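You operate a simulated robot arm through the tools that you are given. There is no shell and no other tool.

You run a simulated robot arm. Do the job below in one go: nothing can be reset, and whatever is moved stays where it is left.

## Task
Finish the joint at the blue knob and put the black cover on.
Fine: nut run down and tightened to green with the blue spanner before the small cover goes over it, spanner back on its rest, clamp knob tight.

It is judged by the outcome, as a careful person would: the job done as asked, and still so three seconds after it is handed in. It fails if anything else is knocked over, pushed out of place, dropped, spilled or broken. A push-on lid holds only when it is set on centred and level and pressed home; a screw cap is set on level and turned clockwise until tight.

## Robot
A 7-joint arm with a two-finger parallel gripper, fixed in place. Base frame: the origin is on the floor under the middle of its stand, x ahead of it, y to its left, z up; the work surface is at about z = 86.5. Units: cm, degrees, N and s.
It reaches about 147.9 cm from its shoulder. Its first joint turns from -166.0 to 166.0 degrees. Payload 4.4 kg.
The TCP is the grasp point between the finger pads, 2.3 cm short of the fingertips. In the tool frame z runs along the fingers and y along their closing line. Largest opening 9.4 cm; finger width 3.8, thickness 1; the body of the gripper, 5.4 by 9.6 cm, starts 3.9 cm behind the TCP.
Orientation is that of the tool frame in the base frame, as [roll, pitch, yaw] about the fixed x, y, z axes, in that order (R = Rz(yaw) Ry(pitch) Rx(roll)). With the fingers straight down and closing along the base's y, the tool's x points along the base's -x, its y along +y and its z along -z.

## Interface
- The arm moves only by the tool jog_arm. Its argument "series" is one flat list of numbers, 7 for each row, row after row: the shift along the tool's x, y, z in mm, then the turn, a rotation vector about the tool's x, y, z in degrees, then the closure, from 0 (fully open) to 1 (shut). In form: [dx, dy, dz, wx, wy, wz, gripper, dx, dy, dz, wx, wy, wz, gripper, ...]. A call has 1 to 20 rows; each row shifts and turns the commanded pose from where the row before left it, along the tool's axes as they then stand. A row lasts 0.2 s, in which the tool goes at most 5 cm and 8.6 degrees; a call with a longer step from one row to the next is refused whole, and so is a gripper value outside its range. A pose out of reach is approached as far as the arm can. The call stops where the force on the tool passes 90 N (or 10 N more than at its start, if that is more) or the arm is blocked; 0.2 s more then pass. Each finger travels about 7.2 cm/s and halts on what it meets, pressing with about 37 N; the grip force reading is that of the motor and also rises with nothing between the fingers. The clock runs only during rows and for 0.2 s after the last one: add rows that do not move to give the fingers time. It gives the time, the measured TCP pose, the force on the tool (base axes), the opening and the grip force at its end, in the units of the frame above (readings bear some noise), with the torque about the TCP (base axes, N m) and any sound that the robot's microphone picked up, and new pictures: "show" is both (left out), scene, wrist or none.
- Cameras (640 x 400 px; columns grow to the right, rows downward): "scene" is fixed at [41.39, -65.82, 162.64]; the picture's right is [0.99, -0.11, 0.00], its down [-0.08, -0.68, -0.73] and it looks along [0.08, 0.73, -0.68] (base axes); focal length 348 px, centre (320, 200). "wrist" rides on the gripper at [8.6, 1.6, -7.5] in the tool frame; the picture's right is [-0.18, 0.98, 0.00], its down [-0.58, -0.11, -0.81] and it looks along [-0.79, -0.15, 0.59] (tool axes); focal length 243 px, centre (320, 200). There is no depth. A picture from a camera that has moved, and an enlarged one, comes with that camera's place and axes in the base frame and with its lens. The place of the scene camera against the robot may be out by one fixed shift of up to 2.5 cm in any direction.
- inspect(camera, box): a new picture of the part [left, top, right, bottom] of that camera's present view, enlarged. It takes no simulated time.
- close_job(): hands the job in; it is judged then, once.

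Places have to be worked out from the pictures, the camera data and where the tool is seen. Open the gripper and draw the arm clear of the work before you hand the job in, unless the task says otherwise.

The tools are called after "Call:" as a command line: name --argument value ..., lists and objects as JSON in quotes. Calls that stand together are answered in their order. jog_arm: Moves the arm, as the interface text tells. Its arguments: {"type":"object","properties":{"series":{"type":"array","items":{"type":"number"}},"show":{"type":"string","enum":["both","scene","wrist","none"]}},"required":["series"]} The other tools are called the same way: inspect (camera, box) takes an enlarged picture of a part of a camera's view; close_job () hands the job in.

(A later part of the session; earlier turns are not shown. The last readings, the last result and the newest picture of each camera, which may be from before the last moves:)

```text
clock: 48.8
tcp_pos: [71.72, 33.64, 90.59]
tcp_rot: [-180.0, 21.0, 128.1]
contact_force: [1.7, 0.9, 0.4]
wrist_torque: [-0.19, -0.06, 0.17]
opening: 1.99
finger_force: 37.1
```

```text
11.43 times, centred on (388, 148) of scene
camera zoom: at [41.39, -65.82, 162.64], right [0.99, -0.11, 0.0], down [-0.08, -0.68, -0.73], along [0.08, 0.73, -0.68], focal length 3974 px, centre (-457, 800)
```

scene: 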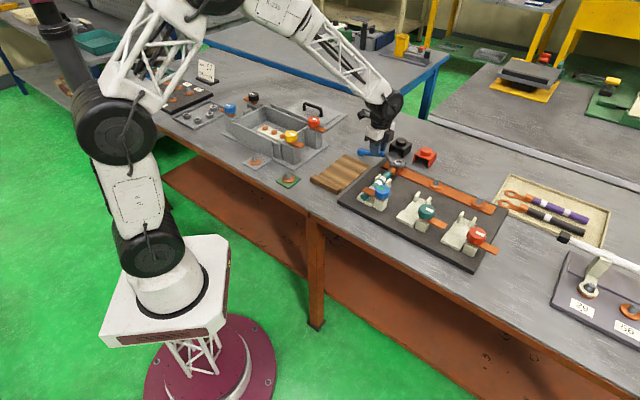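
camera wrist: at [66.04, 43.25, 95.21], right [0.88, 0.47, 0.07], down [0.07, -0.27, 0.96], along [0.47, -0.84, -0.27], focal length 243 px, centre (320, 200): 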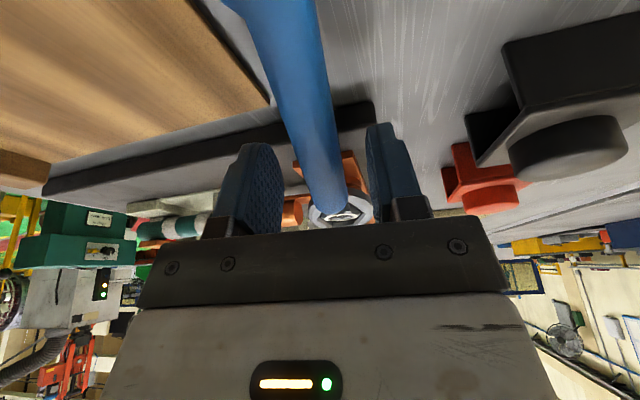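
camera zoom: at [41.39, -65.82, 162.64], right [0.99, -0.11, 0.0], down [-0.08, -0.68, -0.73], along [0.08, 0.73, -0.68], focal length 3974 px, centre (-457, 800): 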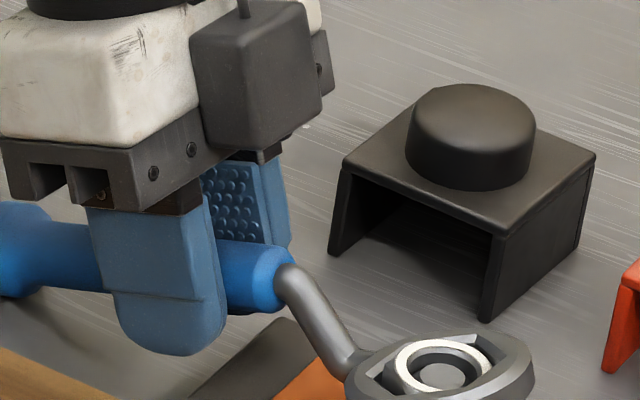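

The grip is deep now (fingertips well below the handle). I'll lift the handle level by rotating 21° about the ring so the tool ends vertical.

Call:
jog_arm --series '[-4.1, 0, -10.2, 0, 7, 0, 1, -4.1, 0, -10.2, 0, 7, 0, 1, 0, 0, 0, 0, 0, 0, 1]' --show "none"

Call:
jog_arm --series '[-4.1, 0, -10.2, 0, 7, 0, 1, 0, 0, 0, 0, 0, 0, 1]' --show "none"

Call:
inspect --camera "scene" --box '[360, 130, 416, 165]'

Call:
inspect --camera "scene" --box '[384, 148, 416, 168]'

```text
clock: 49.6
tcp_pos: [71.8, 33.49, 92.72]
tcp_rot: [-179.9, 6.9, 128.1]
contact_force: [5.6, -9.0, 1.1]
wrist_torque: [-0.41, -0.31, -0.11]
opening: 2.0
finger_force: 37.1
```

```text
clock: 50.2
tcp_pos: [71.97, 33.37, 93.89]
tcp_rot: [-179.9, 0.0, 128.1]
contact_force: [9.7, -12.0, 0.8]
wrist_torque: [-0.53, -0.43, 0.03]
opening: 1.99
finger_force: 37.3
```

```text
11.43 times, centred on (388, 148) of scene
camera zoom: at [41.39, -65.82, 162.64], right [0.99, -0.11, 0.0], down [-0.08, -0.68, -0.73], along [0.08, 0.73, -0.68], focal length 3974 px, centre (-457, 800)
```

zoom: 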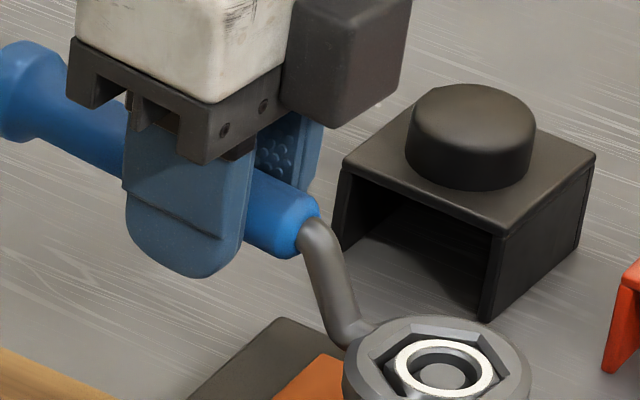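

```text
16.00 times, centred on (400, 158) of scene
camera zoom: at [41.39, -65.82, 162.64], right [0.99, -0.11, 0.0], down [-0.08, -0.68, -0.73], along [0.08, 0.73, -0.68], focal length 5563 px, centre (-960, 872)
```

zoom: 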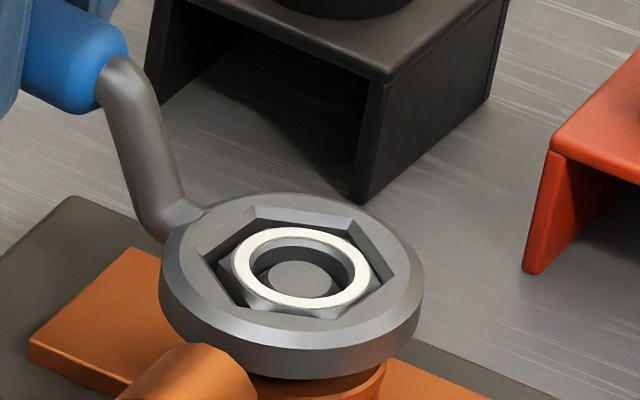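

The spanner is level and seated around the nut again, but it is pulling about 15 N radially; I'll move 2 mm inward to centre it.

Call:
jog_arm --series '[-2, 0, 0, 0, 0, 0, 1, 0, 0, 0, 0, 0, 0, 1]' --show "none"

Call:
inspect --camera "scene" --box '[384, 148, 416, 168]'

```text
clock: 50.8
tcp_pos: [71.98, 33.13, 93.77]
tcp_rot: [180.0, 0.0, 128.2]
contact_force: [0.4, -0.3, -3.9]
wrist_torque: [0.0, 0.0, 0.0]
opening: 1.99
finger_force: 36.8
```

```text
16.00 times, centred on (400, 158) of scene
camera zoom: at [41.39, -65.82, 162.64], right [0.99, -0.11, 0.0], down [-0.08, -0.68, -0.73], along [0.08, 0.73, -0.68], focal length 5563 px, centre (-960, 872)
```

zoom: 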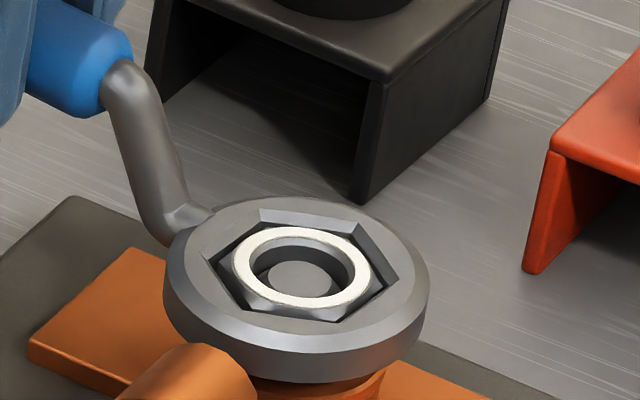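

Loads are now zero and the ring is centred; the nut has come down about 1.6 mm in 60°. I'll back off 4° to free the flats, lift 25 mm, swing back 60° counter-clockwise and check alignment before lowering.

Call:
jog_arm --series '[-0.2, -5.9, 0, 0, 0, -4, 1, 0, 0, -10, 0, 0, 0, 1, 0, 0, -15, 0, 0, 0, 1, -0.72, -11.03, 0, 0, 0, -7.5, 1, -0.72, -11.03, 0, 0, 0, -7.5, 1, -0.72, -11.03, 0, 0, 0, -7.5, 1, -0.72, -11.03, 0, 0, 0, -7.5, 1, -0.72, -11.03, 0, 0, 0, -7.5, 1, -0.72, -11.03, 0, 0, 0, -7.5, 1, -0.72, -11.03, 0, 0, 0, -7.5, 1, -0.72, -11.03, 0, 0, 0, -7.5, 1, 0, 0, 0, 0, 0, 0, 1]' --show "scene"

Call:
inspect --camera "scene" --box '[384, 148, 416, 168]'

```text
clock: 53.4
tcp_pos: [69.12, 24.66, 96.14]
tcp_rot: [180.0, -0.1, -167.9]
contact_force: [-0.7, 0.2, -3.6]
wrist_torque: [-0.01, 0.02, 0.01]
opening: 1.99
finger_force: 36.7
```

scene: 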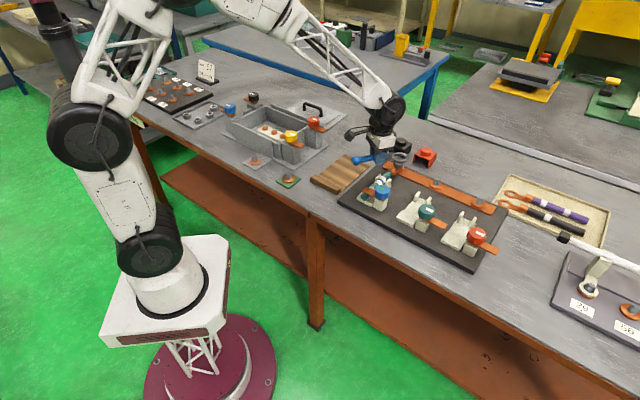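

```text
16.00 times, centred on (400, 158) of scene
camera zoom: at [41.39, -65.82, 162.64], right [0.99, -0.11, 0.0], down [-0.08, -0.68, -0.73], along [0.08, 0.73, -0.68], focal length 5563 px, centre (-960, 872)
```

zoom: 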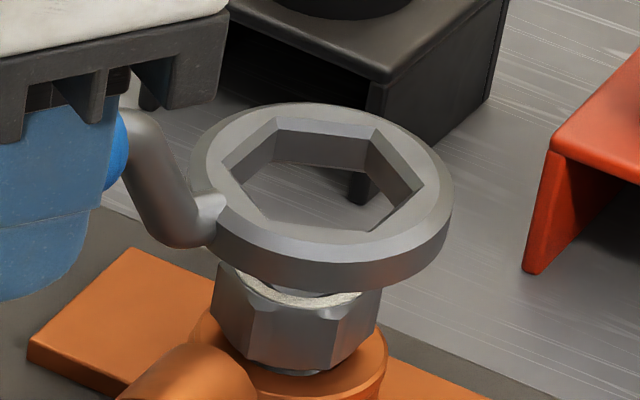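

The ring is back over the nut with the proper hex heading. Lowering again in small steps with force checks.

Call:
jog_arm --series '[0, 0, 8, 0, 0, 0, 1, 0, 0, 6, 0, 0, 0, 1, 0, 0, 0, 0, 0, 0, 1]' --show "none"

Call:
inspect --camera "scene" --box '[384, 148, 416, 168]'

```text
clock: 54.2
tcp_pos: [69.17, 24.7, 94.79]
tcp_rot: [180.0, 0.0, -168.0]
contact_force: [-0.1, 0.1, -2.8]
wrist_torque: [0.01, -0.01, -0.03]
opening: 2.02
finger_force: 37.4
```

```text
16.00 times, centred on (400, 158) of scene
camera zoom: at [41.39, -65.82, 162.64], right [0.99, -0.11, 0.0], down [-0.08, -0.68, -0.73], along [0.08, 0.73, -0.68], focal length 5563 px, centre (-960, 872)
```

zoom: 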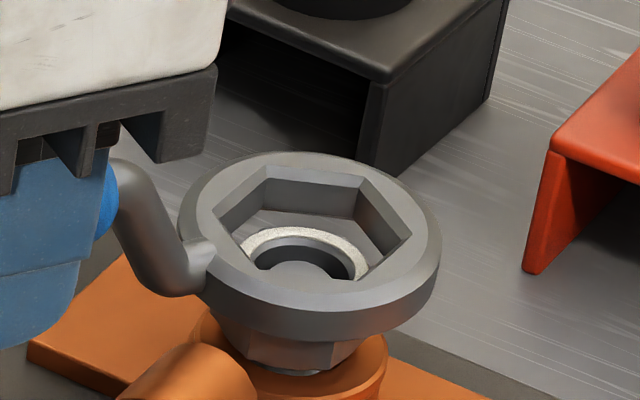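

Looks concentric; continuing down 4 mm, then further if there's no contact.

Call:
jog_arm --series '[0, 0, 2, 0, 0, 0, 1, 0, 0, 2, 0, 0, 0, 1, 0, 0, 0, 0, 0, 0, 1]' --show "none"

Call:
jog_arm --series '[0, 0, 2, 0, 0, 0, 1, 0, 0, 2, 0, 0, 0, 1, 0, 0, 0, 0, 0, 0, 1]' --show "none"

Call:
inspect --camera "scene" --box '[384, 148, 416, 168]'

```text
clock: 55.0
tcp_pos: [69.14, 24.85, 94.56]
tcp_rot: [-179.9, -0.1, -167.9]
contact_force: [-0.1, -0.6, -3.8]
wrist_torque: [0.0, 0.03, -0.05]
opening: 2.02
finger_force: 36.8
```

```text
clock: 55.8
tcp_pos: [69.01, 24.79, 94.19]
tcp_rot: [179.9, 0.0, -167.9]
contact_force: [-0.1, -0.9, -3.0]
wrist_torque: [-0.02, -0.01, 0.02]
opening: 2.01
finger_force: 37.3
```

```text
16.00 times, centred on (400, 158) of scene
camera zoom: at [41.39, -65.82, 162.64], right [0.99, -0.11, 0.0], down [-0.08, -0.68, -0.73], along [0.08, 0.73, -0.68], focal length 5563 px, centre (-960, 872)
```

zoom: 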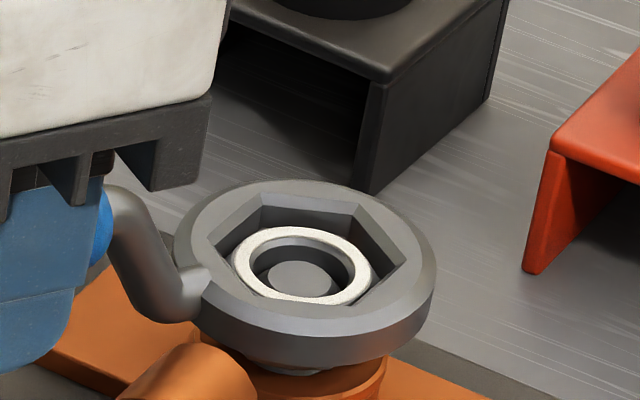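

Seated. I'll lower 3 mm more and make the next 64° clockwise stroke, following the nut down.

Call:
jog_arm --series '[0, 0, 3, 0, 0, 0, 1, -0.82, 11.76, 0.2, 0, 0, 8, 1, -0.82, 11.76, 0.2, 0, 0, 8, 1, -0.82, 11.76, 0.2, 0, 0, 8, 1, -0.82, 11.76, 0.2, 0, 0, 8, 1, 0, 0, 0, 0, 0, 0, 1]' --show "none"

Call:
inspect --camera "scene" --box '[384, 148, 416, 168]'

```text
clock: 57.2
tcp_pos: [69.27, 29.46, 93.64]
tcp_rot: [180.0, 0.0, 160.0]
contact_force: [10.6, -6.4, -4.0]
wrist_torque: [-0.11, -0.2, -0.15]
opening: 2.0
finger_force: 36.7
```

```text
16.00 times, centred on (400, 158) of scene
camera zoom: at [41.39, -65.82, 162.64], right [0.99, -0.11, 0.0], down [-0.08, -0.68, -0.73], along [0.08, 0.73, -0.68], focal length 5563 px, centre (-960, 872)
```

zoom: 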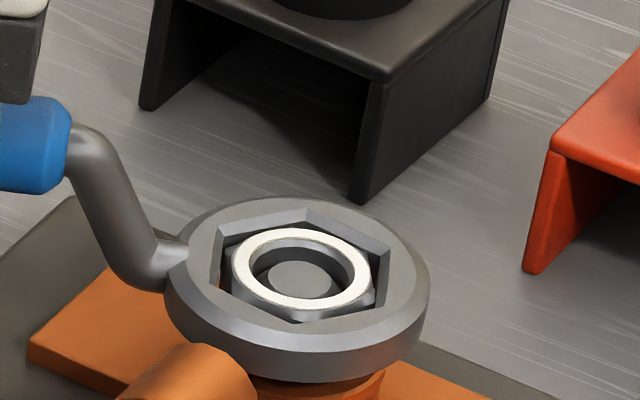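

Good, still seated, with a slight radial pull; I'll move in 1.2 mm and finish the stroke.

Call:
jog_arm --series '[-1.2, 0, 0, 0, 0, 0, 1, -0.81, 11.6, 0.2, 0, 0, 8, 1, -0.81, 11.6, 0.2, 0, 0, 8, 1, -0.81, 11.6, 0.2, 0, 0, 8, 1, -0.81, 11.6, 0.2, 0, 0, 8, 1, 0, 0, 0, 0, 0, 0, 1]' --show "none"

Call:
inspect --camera "scene" --box '[384, 148, 416, 168]'

```text
clock: 58.6
tcp_pos: [72.05, 33.05, 93.62]
tcp_rot: [180.0, 0.1, 128.0]
contact_force: [-10.7, 8.0, -4.6]
wrist_torque: [0.35, 0.44, -0.22]
opening: 2.01
finger_force: 37.3
```

```text
16.00 times, centred on (400, 158) of scene
camera zoom: at [41.39, -65.82, 162.64], right [0.99, -0.11, 0.0], down [-0.08, -0.68, -0.73], along [0.08, 0.73, -0.68], focal length 5563 px, centre (-960, 872)
```

zoom: 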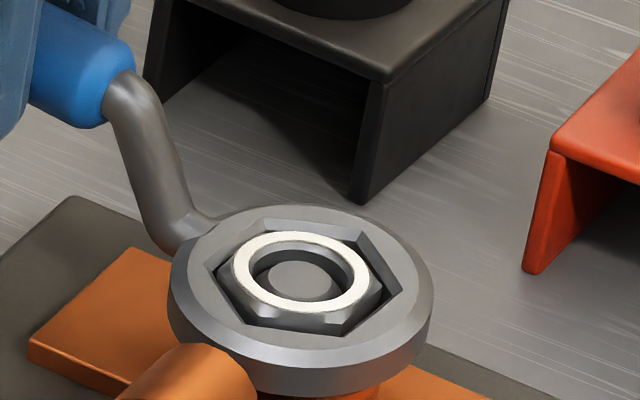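

The nut is now about 2.6 mm down from the start. I'll repeat the re-index: back off, lift, swing back 60°, and lower again.

Call:
jog_arm --series '[1.1, -5.8, 0, 0, 0, -4, 1, 0, 0, -12, 0, 0, 0, 1, 0, 0, -12, 0, 0, 0, 1, -0.94, -12.59, 0, 0, 0, -8.57, 1, -0.94, -12.59, 0, 0, 0, -8.57, 1, -0.94, -12.59, 0, 0, 0, -8.57, 1, -0.94, -12.59, 0, 0, 0, -8.57, 1, -0.94, -12.59, 0, 0, 0, -8.57, 1, -0.94, -12.59, 0, 0, 0, -8.57, 1, -0.94, -12.59, 0, 0, 0, -8.57, 1, 0, 0, 8, 0, 0, 0, 1, 0, 0, 5, 0, 0, 0, 1, 0, 0, 0, 0, 0, 0, 1]' --show "none"

Call:
inspect --camera "scene" --box '[384, 148, 416, 168]'

```text
clock: 61.4
tcp_pos: [68.91, 24.83, 94.67]
tcp_rot: [180.0, 0.0, -168.0]
contact_force: [2.2, -0.8, 0.6]
wrist_torque: [-0.04, -0.48, -0.17]
opening: 1.99
finger_force: 37.2
```

```text
16.00 times, centred on (400, 158) of scene
camera zoom: at [41.39, -65.82, 162.64], right [0.99, -0.11, 0.0], down [-0.08, -0.68, -0.73], along [0.08, 0.73, -0.68], focal length 5563 px, centre (-960, 872)
```

zoom: 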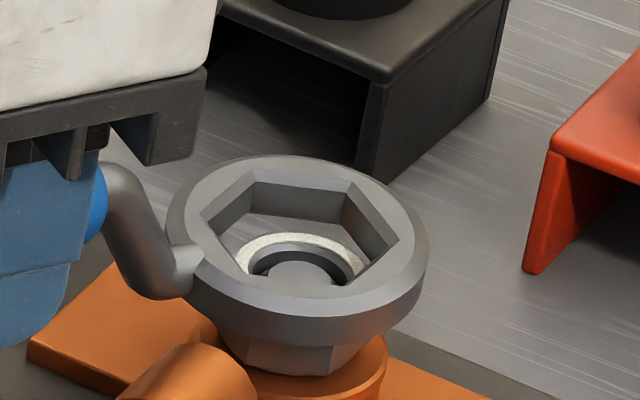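

The ring touched the nut's edge: it sits about 2.5 mm too far toward −x. I'll raise slightly, shift, and lower again.

Call:
jog_arm --series '[0, 0, -3, 0, 0, 0, 1, -2.3, -1.2, 0, 0, 0, 0, 1, 0, 0, 2, 0, 0, 0, 1, 0, 0, 2, 0, 0, 0, 1, 0, 0, 0, 0, 0, 0, 1]' --show "none"

Call:
inspect --camera "scene" --box '[384, 148, 416, 168]'

```text
clock: 62.6
tcp_pos: [69.39, 24.66, 94.7]
tcp_rot: [-180.0, 0.0, -168.0]
contact_force: [0.2, -0.8, -2.2]
wrist_torque: [-0.04, -0.02, 0.02]
opening: 1.98
finger_force: 36.7
```

```text
16.00 times, centred on (400, 158) of scene
camera zoom: at [41.39, -65.82, 162.64], right [0.99, -0.11, 0.0], down [-0.08, -0.68, -0.73], along [0.08, 0.73, -0.68], focal length 5563 px, centre (-960, 872)
```

zoom: 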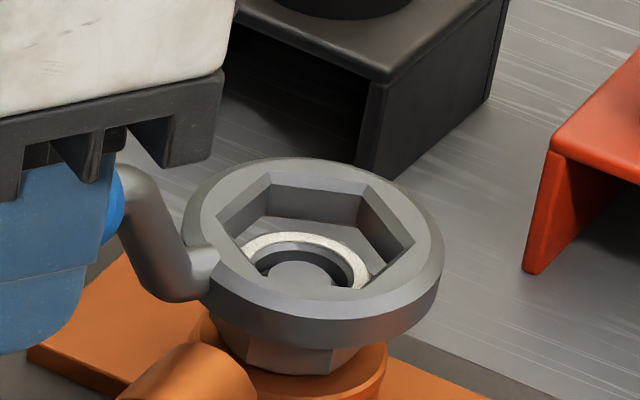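

Better centred now and contact-free. Lowering onto the nut.

Call:
jog_arm --series '[0.5, 0, 3, 0, 0, 0, 1, 0, 0, 3, 0, 0, 0, 1, 0, 0, 2, 0, 0, 0, 1, 0, 0, 2, 0, 0, 0, 1, 0, 0, 0, 0, 0, 0, 1]' --show "none"

Call:
inspect --camera "scene" --box '[384, 148, 416, 168]'

```text
clock: 63.8
tcp_pos: [69.25, 24.69, 93.8]
tcp_rot: [180.0, 0.0, -168.0]
contact_force: [-0.4, 0.7, -3.6]
wrist_torque: [-0.01, 0.02, 0.0]
opening: 2.0
finger_force: 36.9
```

```text
16.00 times, centred on (400, 158) of scene
camera zoom: at [41.39, -65.82, 162.64], right [0.99, -0.11, 0.0], down [-0.08, -0.68, -0.73], along [0.08, 0.73, -0.68], focal length 5563 px, centre (-960, 872)
```

zoom: 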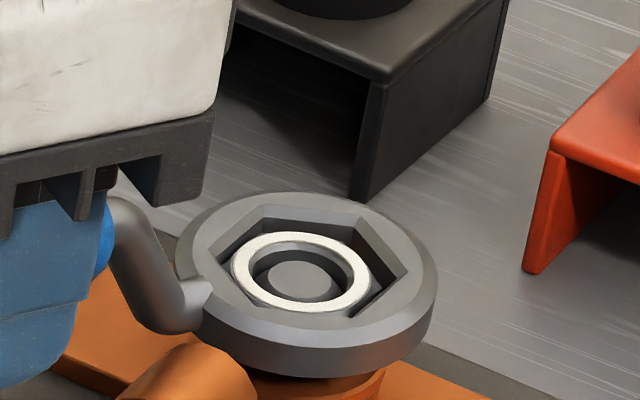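

Fully seated again. Making the third 64° stroke.

Call:
jog_arm --series '[0, 0, 1, 0, 0, 0, 1, -0.82, 11.76, 0.2, 0, 0, 8, 1, -0.82, 11.76, 0.2, 0, 0, 8, 1, -0.82, 11.76, 0.2, 0, 0, 8, 1, -0.82, 11.76, 0.2, 0, 0, 8, 1, 0, 0, 0, 0, 0, 0, 1]' --show "none"

Call:
inspect --camera "scene" --box '[384, 148, 416, 168]'

```text
clock: 65.2
tcp_pos: [69.48, 29.37, 93.46]
tcp_rot: [180.0, -0.1, 160.1]
contact_force: [-0.1, -0.9, -3.0]
wrist_torque: [0.04, -0.01, 0.05]
opening: 2.01
finger_force: 37.2
```

```text
16.00 times, centred on (400, 158) of scene
camera zoom: at [41.39, -65.82, 162.64], right [0.99, -0.11, 0.0], down [-0.08, -0.68, -0.73], along [0.08, 0.73, -0.68], focal length 5563 px, centre (-960, 872)
```

zoom: 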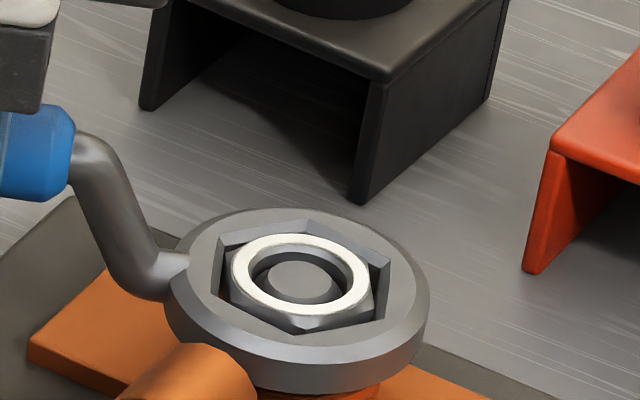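

No side loads. Continuing the stroke.

Call:
jog_arm --series '[-0.82, 11.76, 0.2, 0, 0, 8, 1, -0.82, 11.76, 0.2, 0, 0, 8, 1, -0.82, 11.76, 0.2, 0, 0, 8, 1, -0.82, 11.76, 0.2, 0, 0, 8, 1, 0, 0, 0, 0, 0, 0, 1]' --show "none"

Call:
inspect --camera "scene" --box '[384, 148, 416, 168]'

```text
clock: 66.4
tcp_pos: [72.26, 33.13, 93.39]
tcp_rot: [-180.0, -0.1, 128.0]
contact_force: [7.9, -6.6, -9.2]
wrist_torque: [0.09, 0.17, 0.22]
opening: 2.0
finger_force: 37.4
```

```text
16.00 times, centred on (400, 158) of scene
camera zoom: at [41.39, -65.82, 162.64], right [0.99, -0.11, 0.0], down [-0.08, -0.68, -0.73], along [0.08, 0.73, -0.68], focal length 5563 px, centre (-960, 872)
```

zoom: 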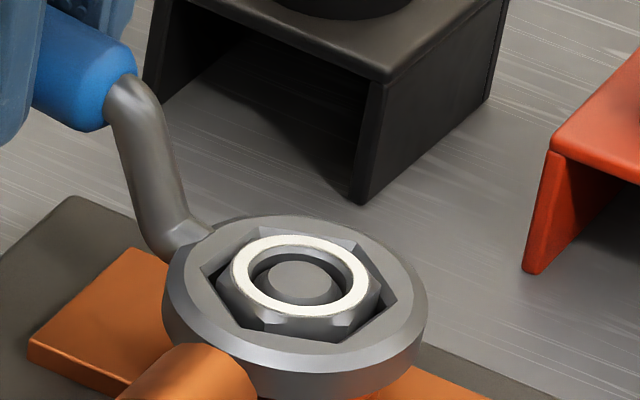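

The nut has descended about 3.7 mm in total, and no torque has built up yet. Re-indexing for another stroke.

Call:
jog_arm --series '[-1.1, -5.8, 0, 0, 0, -4, 1, 0, 0, -12, 0, 0, 0, 1, 0, 0, -14, 0, 0, 0, 1, -0.94, -12.59, 0, 0, 0, -8.57, 1, -0.94, -12.59, 0, 0, 0, -8.57, 1, -0.94, -12.59, 0, 0, 0, -8.57, 1, -0.94, -12.59, 0, 0, 0, -8.57, 1, -0.94, -12.59, 0, 0, 0, -8.57, 1, -0.94, -12.59, 0, 0, 0, -8.57, 1, -0.94, -12.59, 0, 0, 0, -8.57, 1, 0, 0, 6, 0, 0, 0, 1, 0, 0, 4, 0, 0, 0, 1, 0, 0, 0, 0, 0, 0, 1]' --show "none"

Call:
inspect --camera "scene" --box '[384, 148, 416, 168]'

```text
clock: 69.2
tcp_pos: [69.17, 24.71, 95.1]
tcp_rot: [-179.9, -0.1, -167.9]
contact_force: [-0.4, -0.4, -2.8]
wrist_torque: [-0.03, -0.01, 0.03]
opening: 1.99
finger_force: 36.9
```

```text
16.00 times, centred on (400, 158) of scene
camera zoom: at [41.39, -65.82, 162.64], right [0.99, -0.11, 0.0], down [-0.08, -0.68, -0.73], along [0.08, 0.73, -0.68], focal length 5563 px, centre (-960, 872)
```

zoom: 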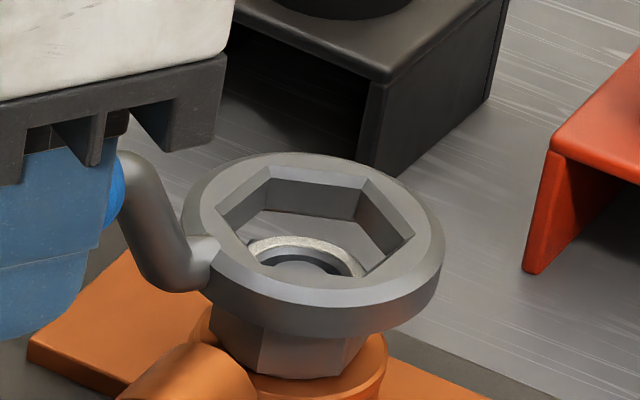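

The nut looks close to the washer now. The ring is centred above it, so I'm lowering onto it.

Call:
jog_arm --series '[0.5, 0, 4, 0, 0, 0, 1, 0, 0, 3, 0, 0, 0, 1, 0, 0, 3, 0, 0, 0, 1, 0, 0, 3, 0, 0, 0, 1, 0, 0, 0, 0, 0, 0, 1]' --show "none"

Call:
inspect --camera "scene" --box '[384, 148, 416, 168]'

```text
clock: 70.4
tcp_pos: [69.07, 24.67, 93.8]
tcp_rot: [179.9, 0.0, -167.8]
contact_force: [0.2, 1.0, -3.7]
wrist_torque: [-0.01, 0.04, 0.0]
opening: 1.99
finger_force: 36.8
```

```text
16.00 times, centred on (400, 158) of scene
camera zoom: at [41.39, -65.82, 162.64], right [0.99, -0.11, 0.0], down [-0.08, -0.68, -0.73], along [0.08, 0.73, -0.68], focal length 5563 px, centre (-960, 872)
```

zoom: 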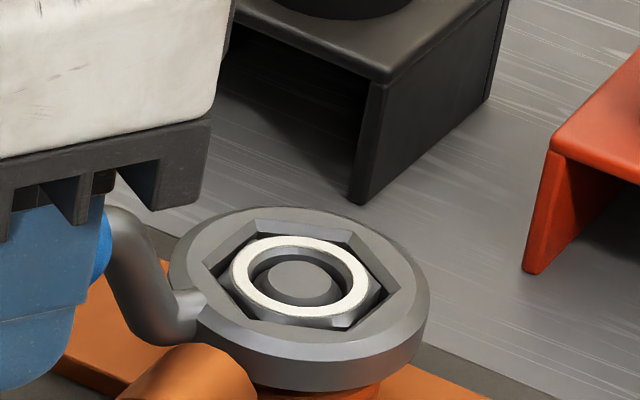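

Seated. Next stroke in two halves, watching for torque to build.

Call:
jog_arm --series '[-0.82, 11.76, 0, 0, 0, 8, 1, -0.82, 11.76, 0, 0, 0, 8, 1, -0.82, 11.76, 0, 0, 0, 8, 1, -0.82, 11.76, 0, 0, 0, 8, 1, 0, 0, 0, 0, 0, 0, 1]' --show "none"

Call:
inspect --camera "scene" --box '[384, 148, 416, 168]'

```text
clock: 71.6
tcp_pos: [69.52, 29.34, 93.74]
tcp_rot: [-179.9, 0.1, 159.9]
contact_force: [-11.3, -36.2, -3.8]
wrist_torque: [-0.11, -0.15, 1.29]
opening: 2.1
finger_force: 36.4
```

```text
16.00 times, centred on (400, 158) of scene
camera zoom: at [41.39, -65.82, 162.64], right [0.99, -0.11, 0.0], down [-0.08, -0.68, -0.73], along [0.08, 0.73, -0.68], focal length 5563 px, centre (-960, 872)
```

zoom: 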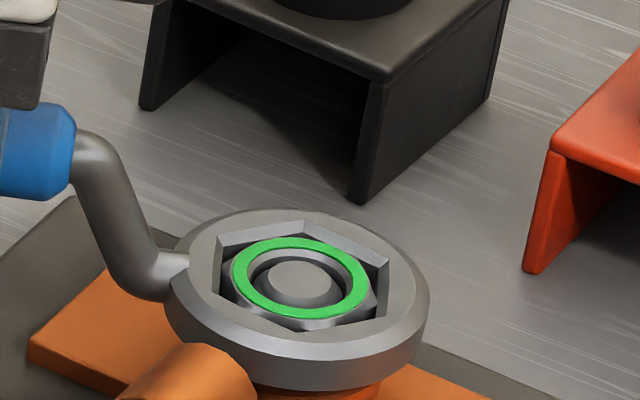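

The nut's ring has turned green, so I stop here. I'll back off a few degrees to unload without turning the nut, and check the force.

Call:
jog_arm --series '[-0.2, -5.9, 0, 0, 0, -4, 1, 0, 0, 0, 0, 0, 0, 1]' --show "none"

Call:
inspect --camera "scene" --box '[384, 148, 416, 168]'

```text
clock: 72.2
tcp_pos: [69.34, 28.8, 93.82]
tcp_rot: [-180.0, 0.1, 164.1]
contact_force: [-13.5, 4.1, -10.5]
wrist_torque: [0.18, 0.63, 0.24]
opening: 2.02
finger_force: 36.7
```

```text
16.00 times, centred on (400, 158) of scene
camera zoom: at [41.39, -65.82, 162.64], right [0.99, -0.11, 0.0], down [-0.08, -0.68, -0.73], along [0.08, 0.73, -0.68], focal length 5563 px, centre (-960, 872)
```

zoom: 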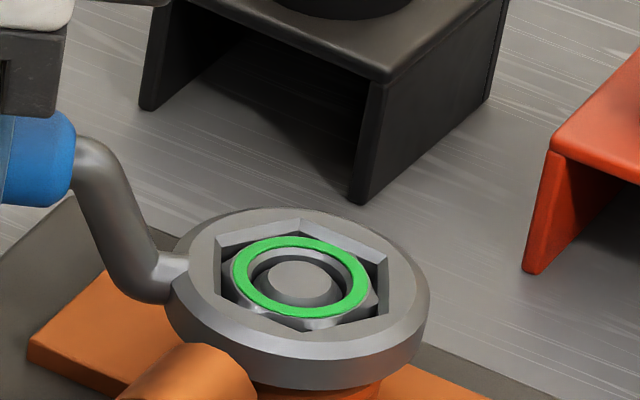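

Still green, with a residual radial push of about 14 N. I'll move 1.4 mm outward, ease off one more degree, and lift slowly.

Call:
jog_arm --series '[1.4, -1.5, 0, 0, 0, -1, 1, 0, 0, 0, 0, 0, 0, 1]' --show "none"

Call:
jog_arm --series '[0, 0, -4, 0, 0, 0, 1, 0, 0, -6, 0, 0, 0, 1, 0, 0, -8, 0, 0, 0, 1, 0, 0, -8, 0, 0, 0, 1, 0, 0, 0, 0, 0, 0, 1]' --show "none"

Call:
inspect --camera "scene" --box '[384, 148, 416, 168]'

```text
clock: 72.8
tcp_pos: [69.26, 28.69, 93.83]
tcp_rot: [180.0, 0.2, 165.2]
contact_force: [27.3, 2.3, -13.9]
wrist_torque: [0.06, -0.12, 1.33]
opening: 1.97
finger_force: 37.2
```

```text
clock: 74.0
tcp_pos: [68.98, 28.56, 96.09]
tcp_rot: [180.0, 0.0, 165.1]
contact_force: [-9.0, -1.5, -20.6]
wrist_torque: [0.24, 0.83, 1.38]
opening: 2.04
finger_force: 36.6
```

```text
16.00 times, centred on (400, 158) of scene
camera zoom: at [41.39, -65.82, 162.64], right [0.99, -0.11, 0.0], down [-0.08, -0.68, -0.73], along [0.08, 0.73, -0.68], focal length 5563 px, centre (-960, 872)
```

zoom: 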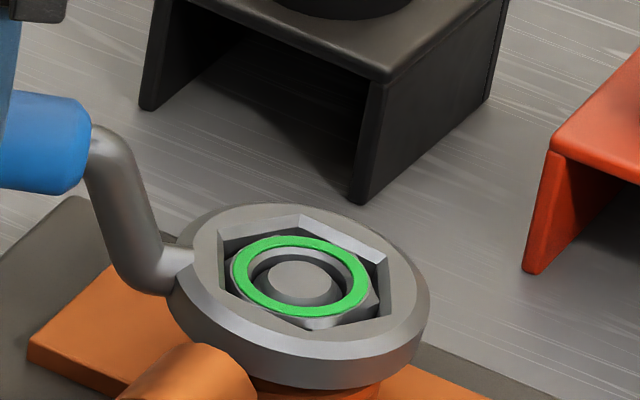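

The nut stays green, but the ring stuck on the nut while the arm rose, so the handle may have slid in the pads. I'll look at the whole spanner before doing anything more.

Call:
inspect --camera "scene" --box '[352, 130, 416, 170]'

Call:
inspect --camera "wrist" --box '[190, 0, 450, 240]'

```text
10.00 times, centred on (384, 150) of scene
camera zoom: at [41.39, -65.82, 162.64], right [0.99, -0.11, 0.0], down [-0.08, -0.68, -0.73], along [0.08, 0.73, -0.68], focal length 3477 px, centre (-320, 700)
```

zoom: 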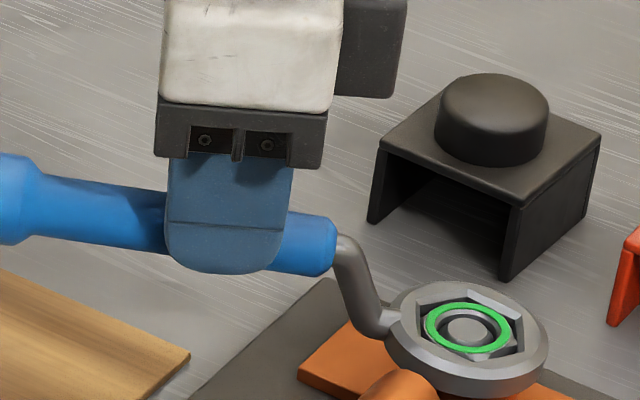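

```text
1.67 times, centred on (320, 120) of wrist
camera zoom: at [61.06, 32.31, 103.57], right [0.43, 0.9, 0.0], down [0.53, -0.25, 0.81], along [0.73, -0.35, -0.59], focal length 404 px, centre (320, 333)
```

zoom: 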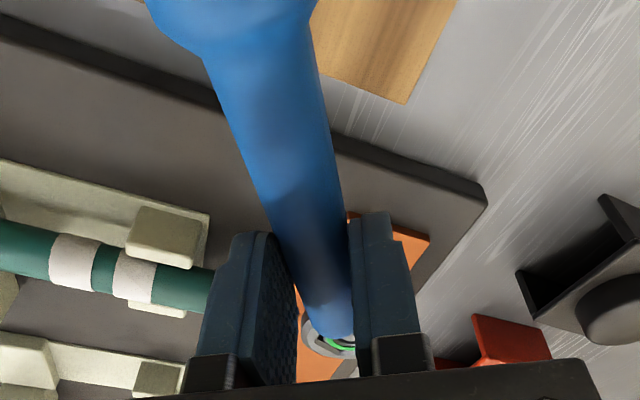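

The handle has slid down to the fingertips and the spanner is tilted about 3° with the ring binding on the nut. I'll lower gently, still gripping, to take the spanner back down under control, then regrip deeper.

Call:
jog_arm --series '[0, 0, 4, 0, 0, 0, 1, 0, 0, 4, 0, 0, 0, 1, 0, 0, 0, 0, 0, 0, 1]' --show "none"

Call:
inspect --camera "scene" --box '[352, 130, 416, 170]'

```text
clock: 74.8
tcp_pos: [69.22, 28.55, 95.55]
tcp_rot: [179.8, 0.1, 165.1]
contact_force: [-4.5, -1.3, 13.0]
wrist_torque: [-0.11, -1.03, 1.36]
opening: 2.04
finger_force: 37.5
```

```text
10.00 times, centred on (384, 150) of scene
camera zoom: at [41.39, -65.82, 162.64], right [0.99, -0.11, 0.0], down [-0.08, -0.68, -0.73], along [0.08, 0.73, -0.68], focal length 3477 px, centre (-320, 700)
```

zoom: 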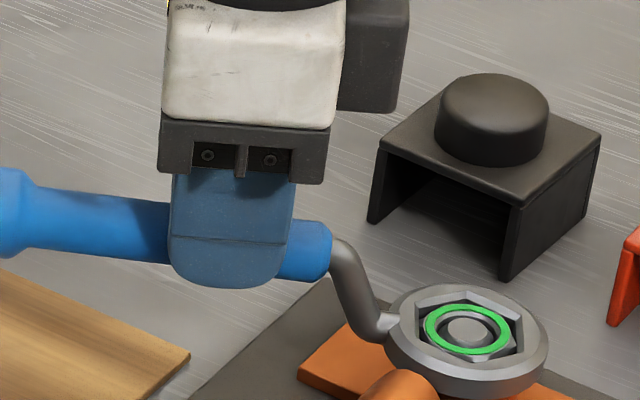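

Level again, and the handle is slightly deeper between the pads. There is still a 1.4 Nm twist locking the ring, so I'll relax it by yielding a few degrees counter-clockwise and watch the readings.

Call:
jog_arm --series '[0, 0, 0, 0, 0, -2, 1, 0, 0, 0, 0, 0, 0, 1]' --show "none"

```text
clock: 75.4
tcp_pos: [69.18, 28.51, 95.41]
tcp_rot: [180.0, 0.0, 167.0]
contact_force: [-1.7, -26.5, 5.1]
wrist_torque: [-0.97, -1.02, -1.38]
opening: 2.0
finger_force: 36.5
```

The twist reversed, so the orientation is about right, but the handle is still being pushed sideways (−26 N in y). Moving 2.5 mm that way to unload.

Call:
jog_arm --series '[0, -2.5, 0, 0, 0, 0, 1, 0, 0, 0, 0, 0, 0, 1]' --show "none"

```text
clock: 76.0
tcp_pos: [69.15, 28.46, 95.38]
tcp_rot: [180.0, 0.0, 167.1]
contact_force: [9.3, 9.1, -8.7]
wrist_torque: [0.29, -0.18, 1.47]
opening: 2.0
finger_force: 37.5
```

Call:
jog_arm --series '[0, 0.4, 0, 0, 0, -1.2, 1, 0, 0, 0, 0, 0, 0, 1]' --show "none"

```text
clock: 76.6
tcp_pos: [68.99, 28.33, 95.49]
tcp_rot: [180.0, 0.1, 168.2]
contact_force: [16.3, -20.6, -11.2]
wrist_torque: [-0.64, -0.35, -1.23]
opening: 1.98
finger_force: 37.0
```

Call:
jog_arm --series '[-1.5, -1.1, 0, 0, 0, 0, 1, 0, 0, 0, 0, 0, 0, 1]' --show "none"

Call:
inspect --camera "scene" --box '[352, 130, 416, 170]'

```text
clock: 77.2
tcp_pos: [69.16, 28.28, 95.54]
tcp_rot: [180.0, -0.1, 168.2]
contact_force: [-27.7, 0.7, -1.9]
wrist_torque: [0.06, 0.79, 0.09]
opening: 2.01
finger_force: 36.9
```

```text
10.00 times, centred on (384, 150) of scene
camera zoom: at [41.39, -65.82, 162.64], right [0.99, -0.11, 0.0], down [-0.08, -0.68, -0.73], along [0.08, 0.73, -0.68], focal length 3477 px, centre (-320, 700)
```

zoom: 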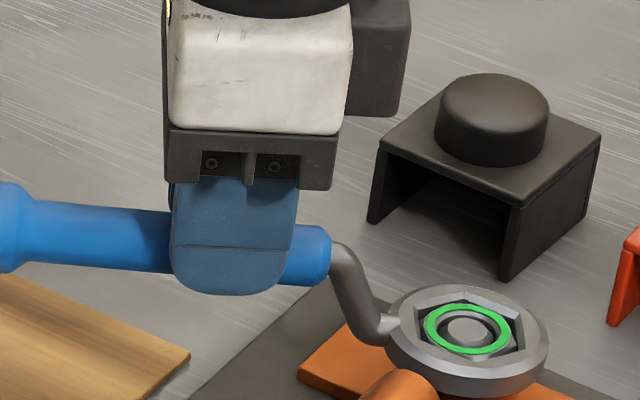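

Twist is now gone; only a radial push of 28 N remains. Moving 0.9 mm outward to null it.

Call:
jog_arm --series '[0.9, 0, 0, 0, 0, 0, 1, 0, 0, 0, 0, 0, 0, 1]' --show "none"

```text
clock: 77.8
tcp_pos: [69.1, 28.33, 95.51]
tcp_rot: [179.9, 0.0, 168.3]
contact_force: [-18.0, -0.8, -5.2]
wrist_torque: [0.09, 0.84, 0.07]
opening: 1.99
finger_force: 36.7
```

Call:
jog_arm --series '[1.2, 0, 0, 0, 0, 0, 1, 0, 0, 0, 0, 0, 0, 1]' --show "none"

```text
clock: 78.4
tcp_pos: [69.07, 28.3, 95.52]
tcp_rot: [-180.0, 0.1, 168.2]
contact_force: [19.6, -8.6, -11.9]
wrist_torque: [-0.15, -0.45, 0.14]
opening: 1.98
finger_force: 37.0
```

The ring fits closely, with the centre between the last two positions. I'll step back 0.6 mm, then press the pads down the handle 5 mm to deepen the grip.

Call:
jog_arm --series '[-0.6, 0, 0, 0, 0, 0, 1, 0, 0, 2.5, 0, 0, 0, 1, 0, 0, 2.5, 0, 0, 0, 1, 0, 0, 0, 0, 0, 0, 1]' --show "none"

Call:
inspect --camera "scene" --box '[352, 130, 416, 170]'

```text
clock: 79.4
tcp_pos: [69.02, 28.39, 95.05]
tcp_rot: [180.0, 0.1, 168.3]
contact_force: [-6.3, -4.6, 7.3]
wrist_torque: [-0.18, -0.66, 0.01]
opening: 2.01
finger_force: 37.2
```

```text
10.00 times, centred on (384, 150) of scene
camera zoom: at [41.39, -65.82, 162.64], right [0.99, -0.11, 0.0], down [-0.08, -0.68, -0.73], along [0.08, 0.73, -0.68], focal length 3477 px, centre (-320, 700)
```

zoom: 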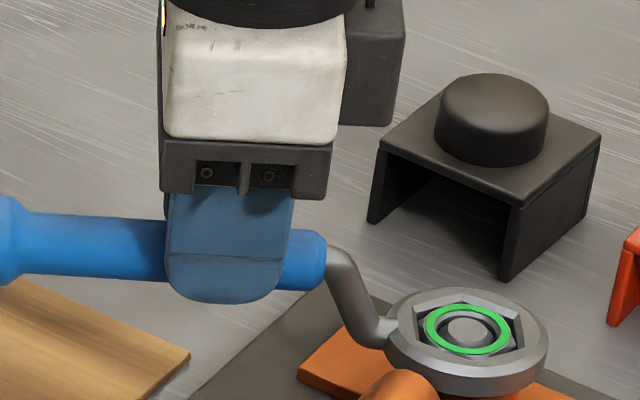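

The spanner follows the gripper, now tilting about 2° the other way, and lateral loads are small. I'll try lifting in 2–3 mm steps, watching the vertical force closely.

Call:
jog_arm --series '[0, 0, -3, 0, 0, 0, 1, 0, 0, -2, 0, 0, 0, 1, 0, 0, 0, 0, 0, 0, 1]' --show "none"

```text
clock: 80.2
tcp_pos: [69.01, 28.31, 95.5]
tcp_rot: [180.0, -0.2, 168.2]
contact_force: [7.1, -3.2, -15.2]
wrist_torque: [0.07, 0.44, 0.14]
opening: 1.99
finger_force: 37.1
```

The ring still binds because this shallow grip lets it cock on the nut. I'll lower the handle, still gripped, until its ball end rests, then regrip deeply as before.

Call:
jog_arm --series '[0.5, 0, 5, 0, 0, 0, 1, 0.7, 0, 5, 0, 0, 0, 1, 0.7, 0, 4, 0, 0, 0, 1, 0, 0, 0, 0, 0, 0, 1]' --show "none"

Call:
inspect --camera "scene" --box '[340, 125, 420, 175]'

```text
clock: 81.2
tcp_pos: [68.84, 28.44, 94.14]
tcp_rot: [-180.0, 0.1, 168.2]
contact_force: [5.1, -9.1, 9.9]
wrist_torque: [-0.22, -0.86, 0.13]
opening: 1.98
finger_force: 37.1
```

```text
8.00 times, centred on (380, 150) of scene
camera zoom: at [41.39, -65.82, 162.64], right [0.99, -0.11, 0.0], down [-0.08, -0.68, -0.73], along [0.08, 0.73, -0.68], focal length 2782 px, centre (-160, 600)
```

zoom: 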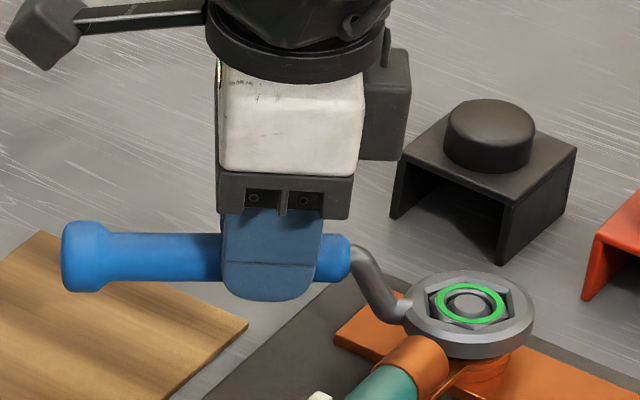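

The pads are sliding deeper along the handle (now about 8 mm past its axis), with the handle tilted about 6°. Continuing down gently.

Call:
jog_arm --series '[0.7, 0, 4, 0, 0, 0, 1, 0.7, 0, 4, 0, 0, 0, 1, 0, 0, 0, 0, 0, 0, 1]' --show "none"

Call:
inspect --camera "scene" --box '[340, 125, 420, 175]'

```text
clock: 82.0
tcp_pos: [68.78, 28.52, 93.3]
tcp_rot: [-180.0, 0.0, 168.3]
contact_force: [11.2, -13.4, 12.3]
wrist_torque: [-0.3, -0.63, 0.35]
opening: 1.97
finger_force: 37.2
```

```text
8.00 times, centred on (380, 150) of scene
camera zoom: at [41.39, -65.82, 162.64], right [0.99, -0.11, 0.0], down [-0.08, -0.68, -0.73], along [0.08, 0.73, -0.68], focal length 2782 px, centre (-160, 600)
```

zoom: 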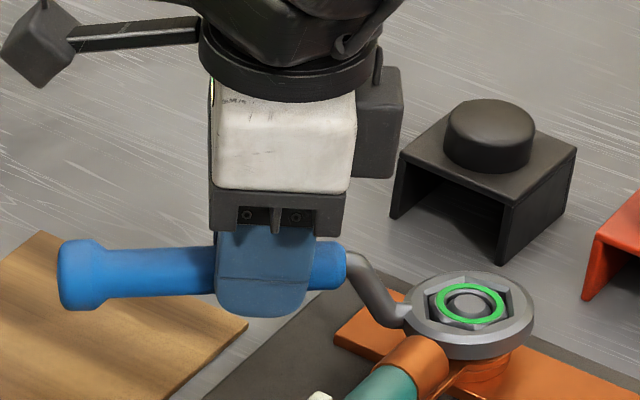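

Depth is improving (about 12 mm of pad below the handle axis). One more press down.

Call:
jog_arm --series '[0.5, -0.5, 3, 0, 0, 0, 1, 0.5, -0.5, 3, 0, 0, 0, 1, 0, 0, 0, 0, 0, 0, 1]' --show "none"

Call:
inspect --camera "scene" --box '[340, 125, 420, 175]'

```text
clock: 82.8
tcp_pos: [68.49, 28.28, 92.8]
tcp_rot: [180.0, 0.1, 168.2]
contact_force: [0.5, -16.7, 27.0]
wrist_torque: [-0.49, -0.97, 0.71]
opening: 2.01
finger_force: 37.0
```

```text
8.00 times, centred on (380, 150) of scene
camera zoom: at [41.39, -65.82, 162.64], right [0.99, -0.11, 0.0], down [-0.08, -0.68, -0.73], along [0.08, 0.73, -0.68], focal length 2782 px, centre (-160, 600)
```

zoom: 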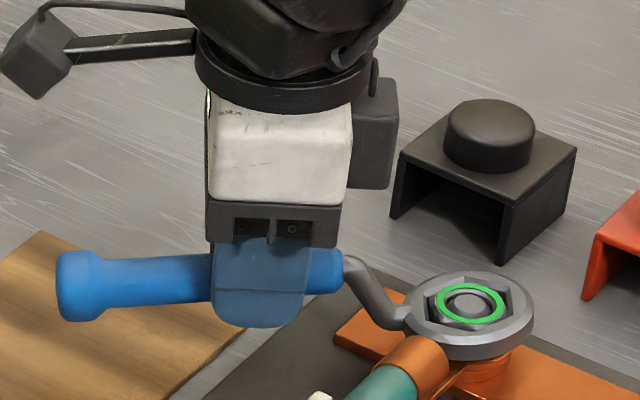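

The pads are now about 1.4 cm past the handle axis, with the handle at −11° relative to the tool. I'll rotate +10.7° about the ring to level the spanner and check the loads.

Call:
jog_arm --series '[-2.26, 0.5, -8.3, 0, 5.35, 0, 1, -2.26, 0.5, -8.3, 0, 5.35, 0, 1, 0, 0, 0, 0, 0, 0, 1]' --show "none"

Call:
inspect --camera "scene" --box '[340, 125, 420, 175]'

```text
clock: 83.6
tcp_pos: [69.01, 28.33, 94.28]
tcp_rot: [-179.9, -10.9, 168.2]
contact_force: [-7.5, -5.0, -15.9]
wrist_torque: [0.26, 1.11, -0.18]
opening: 2.03
finger_force: 36.9
```

```text
8.00 times, centred on (380, 150) of scene
camera zoom: at [41.39, -65.82, 162.64], right [0.99, -0.11, 0.0], down [-0.08, -0.68, -0.73], along [0.08, 0.73, -0.68], focal length 2782 px, centre (-160, 600)
```

zoom: 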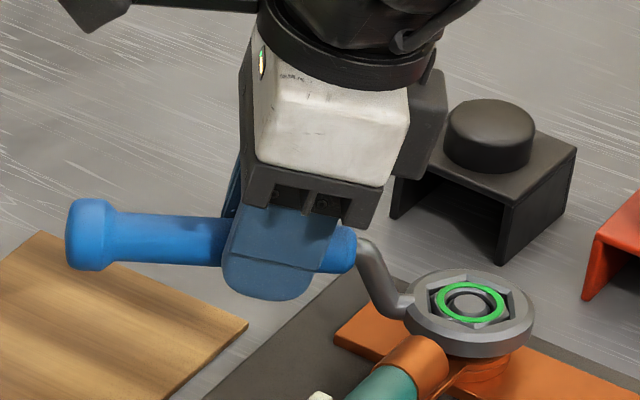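

Nearly level. I'll look at how the ring sits on the nut before lifting.

Call:
inspect --camera "scene" --box '[384, 148, 416, 168]'

Call:
jog_arm --series '[0.5, 0, -2, 0, 0, 0, 1, 0, 0, 0, 0, 0, 0, 1]' --show "none"

```text
16.00 times, centred on (400, 158) of scene
camera zoom: at [41.39, -65.82, 162.64], right [0.99, -0.11, 0.0], down [-0.08, -0.68, -0.73], along [0.08, 0.73, -0.68], focal length 5563 px, centre (-960, 872)
```

zoom: 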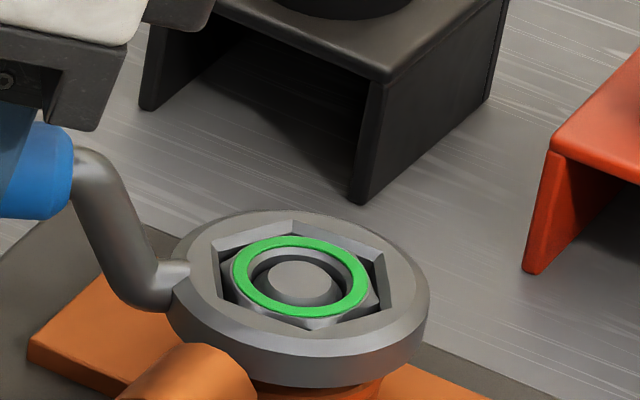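

```text
clock: 84.2
tcp_pos: [69.12, 28.25, 94.7]
tcp_rot: [-180.0, -10.7, 168.2]
contact_force: [-10.4, -2.1, -9.9]
wrist_torque: [0.15, 0.83, 0.15]
opening: 2.01
finger_force: 36.9
```

Forces are easing. I'll shift out slightly and keep lifting in 2 mm steps while watching the ring.

Call:
jog_arm --series '[1.0, 0, -1.9, 0, 0, 0, 1, 0, 0, 0, 0, 0, 0, 1]' --show "none"

Call:
inspect --camera "scene" --box '[384, 148, 416, 168]'

```text
clock: 84.8
tcp_pos: [69.1, 28.39, 94.65]
tcp_rot: [180.0, -10.6, 168.2]
contact_force: [10.3, -6.0, -13.6]
wrist_torque: [0.04, 0.24, 0.26]
opening: 1.98
finger_force: 36.7
```

```text
16.00 times, centred on (400, 158) of scene
camera zoom: at [41.39, -65.82, 162.64], right [0.99, -0.11, 0.0], down [-0.08, -0.68, -0.73], along [0.08, 0.73, -0.68], focal length 5563 px, centre (-960, 872)
```

zoom: 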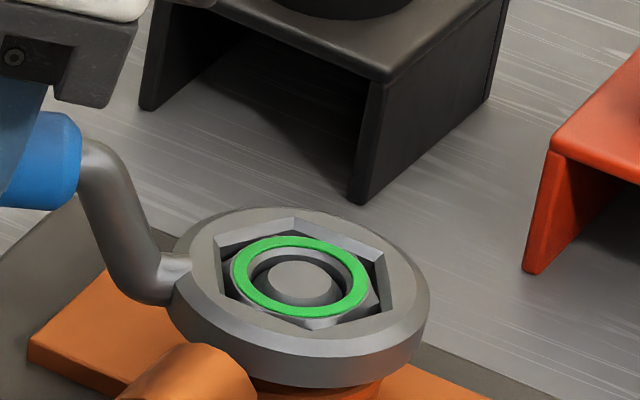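

The ring isn't rising: a steady ~0.5 Nm in the tightening direction still presses its flats on the nut. I'll back off another 3° counter-clockwise about the nut axis to open the clearance.

Call:
jog_arm --series '[-0.1, -4.4, 0, 0.557, 0, -2.948, 1, 0, 0, 0, 0, 0, 0, 1]' --show "none"

Call:
inspect --camera "scene" --box '[384, 148, 416, 168]'

```text
clock: 85.4
tcp_pos: [69.01, 27.98, 95.06]
tcp_rot: [179.9, -10.6, 171.3]
contact_force: [17.0, -5.1, -3.7]
wrist_torque: [-0.13, -0.75, 0.05]
opening: 2.01
finger_force: 36.6
```

```text
16.00 times, centred on (400, 158) of scene
camera zoom: at [41.39, -65.82, 162.64], right [0.99, -0.11, 0.0], down [-0.08, -0.68, -0.73], along [0.08, 0.73, -0.68], focal length 5563 px, centre (-960, 872)
```

zoom: 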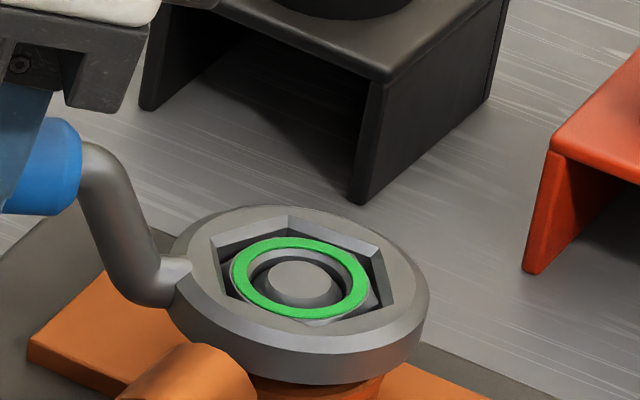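

That freed it: vertical force is back to just the spanner's weight. I'll move in 0.8 mm to null the radial pull and lift.

Call:
jog_arm --series '[-0.8, 0, -0.2, 0, 0, 0, 1, 0.4, 0, -2, 0, 0, 0, 1, 0, 0, 0, 0, 0, 0, 1]' --show "none"

Call:
inspect --camera "scene" --box '[384, 148, 416, 168]'

```text
clock: 86.2
tcp_pos: [68.98, 27.92, 95.1]
tcp_rot: [-179.9, -10.7, 171.4]
contact_force: [9.4, 0.8, -7.9]
wrist_torque: [0.16, 0.01, 0.33]
opening: 2.0
finger_force: 37.0
```

```text
16.00 times, centred on (400, 158) of scene
camera zoom: at [41.39, -65.82, 162.64], right [0.99, -0.11, 0.0], down [-0.08, -0.68, -0.73], along [0.08, 0.73, -0.68], focal length 5563 px, centre (-960, 872)
```

zoom: 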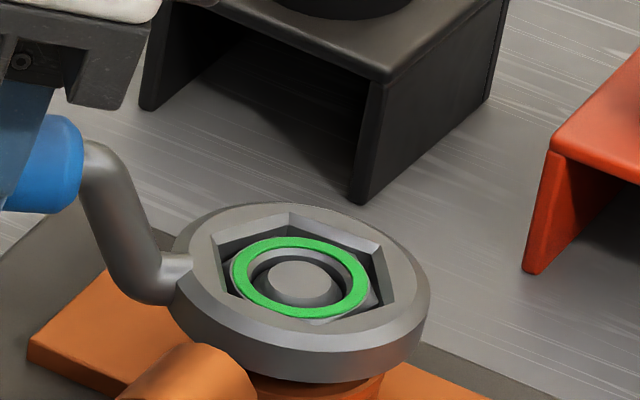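

The ring is starting to rise. I'll check the overall attitude.

Call:
inspect --camera "scene" --box '[340, 125, 420, 175]'

```text
8.00 times, centred on (380, 150) of scene
camera zoom: at [41.39, -65.82, 162.64], right [0.99, -0.11, 0.0], down [-0.08, -0.68, -0.73], along [0.08, 0.73, -0.68], focal length 2782 px, centre (-160, 600)
```

zoom: 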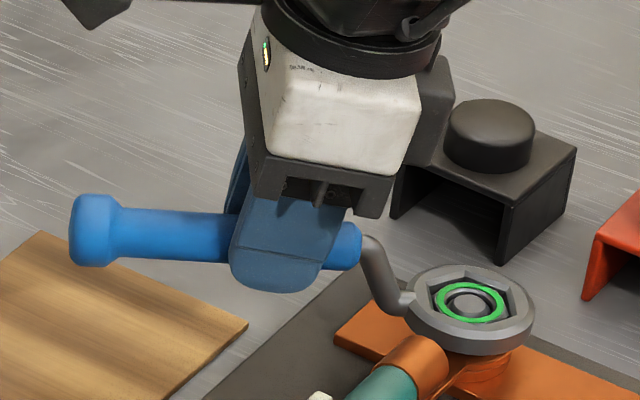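

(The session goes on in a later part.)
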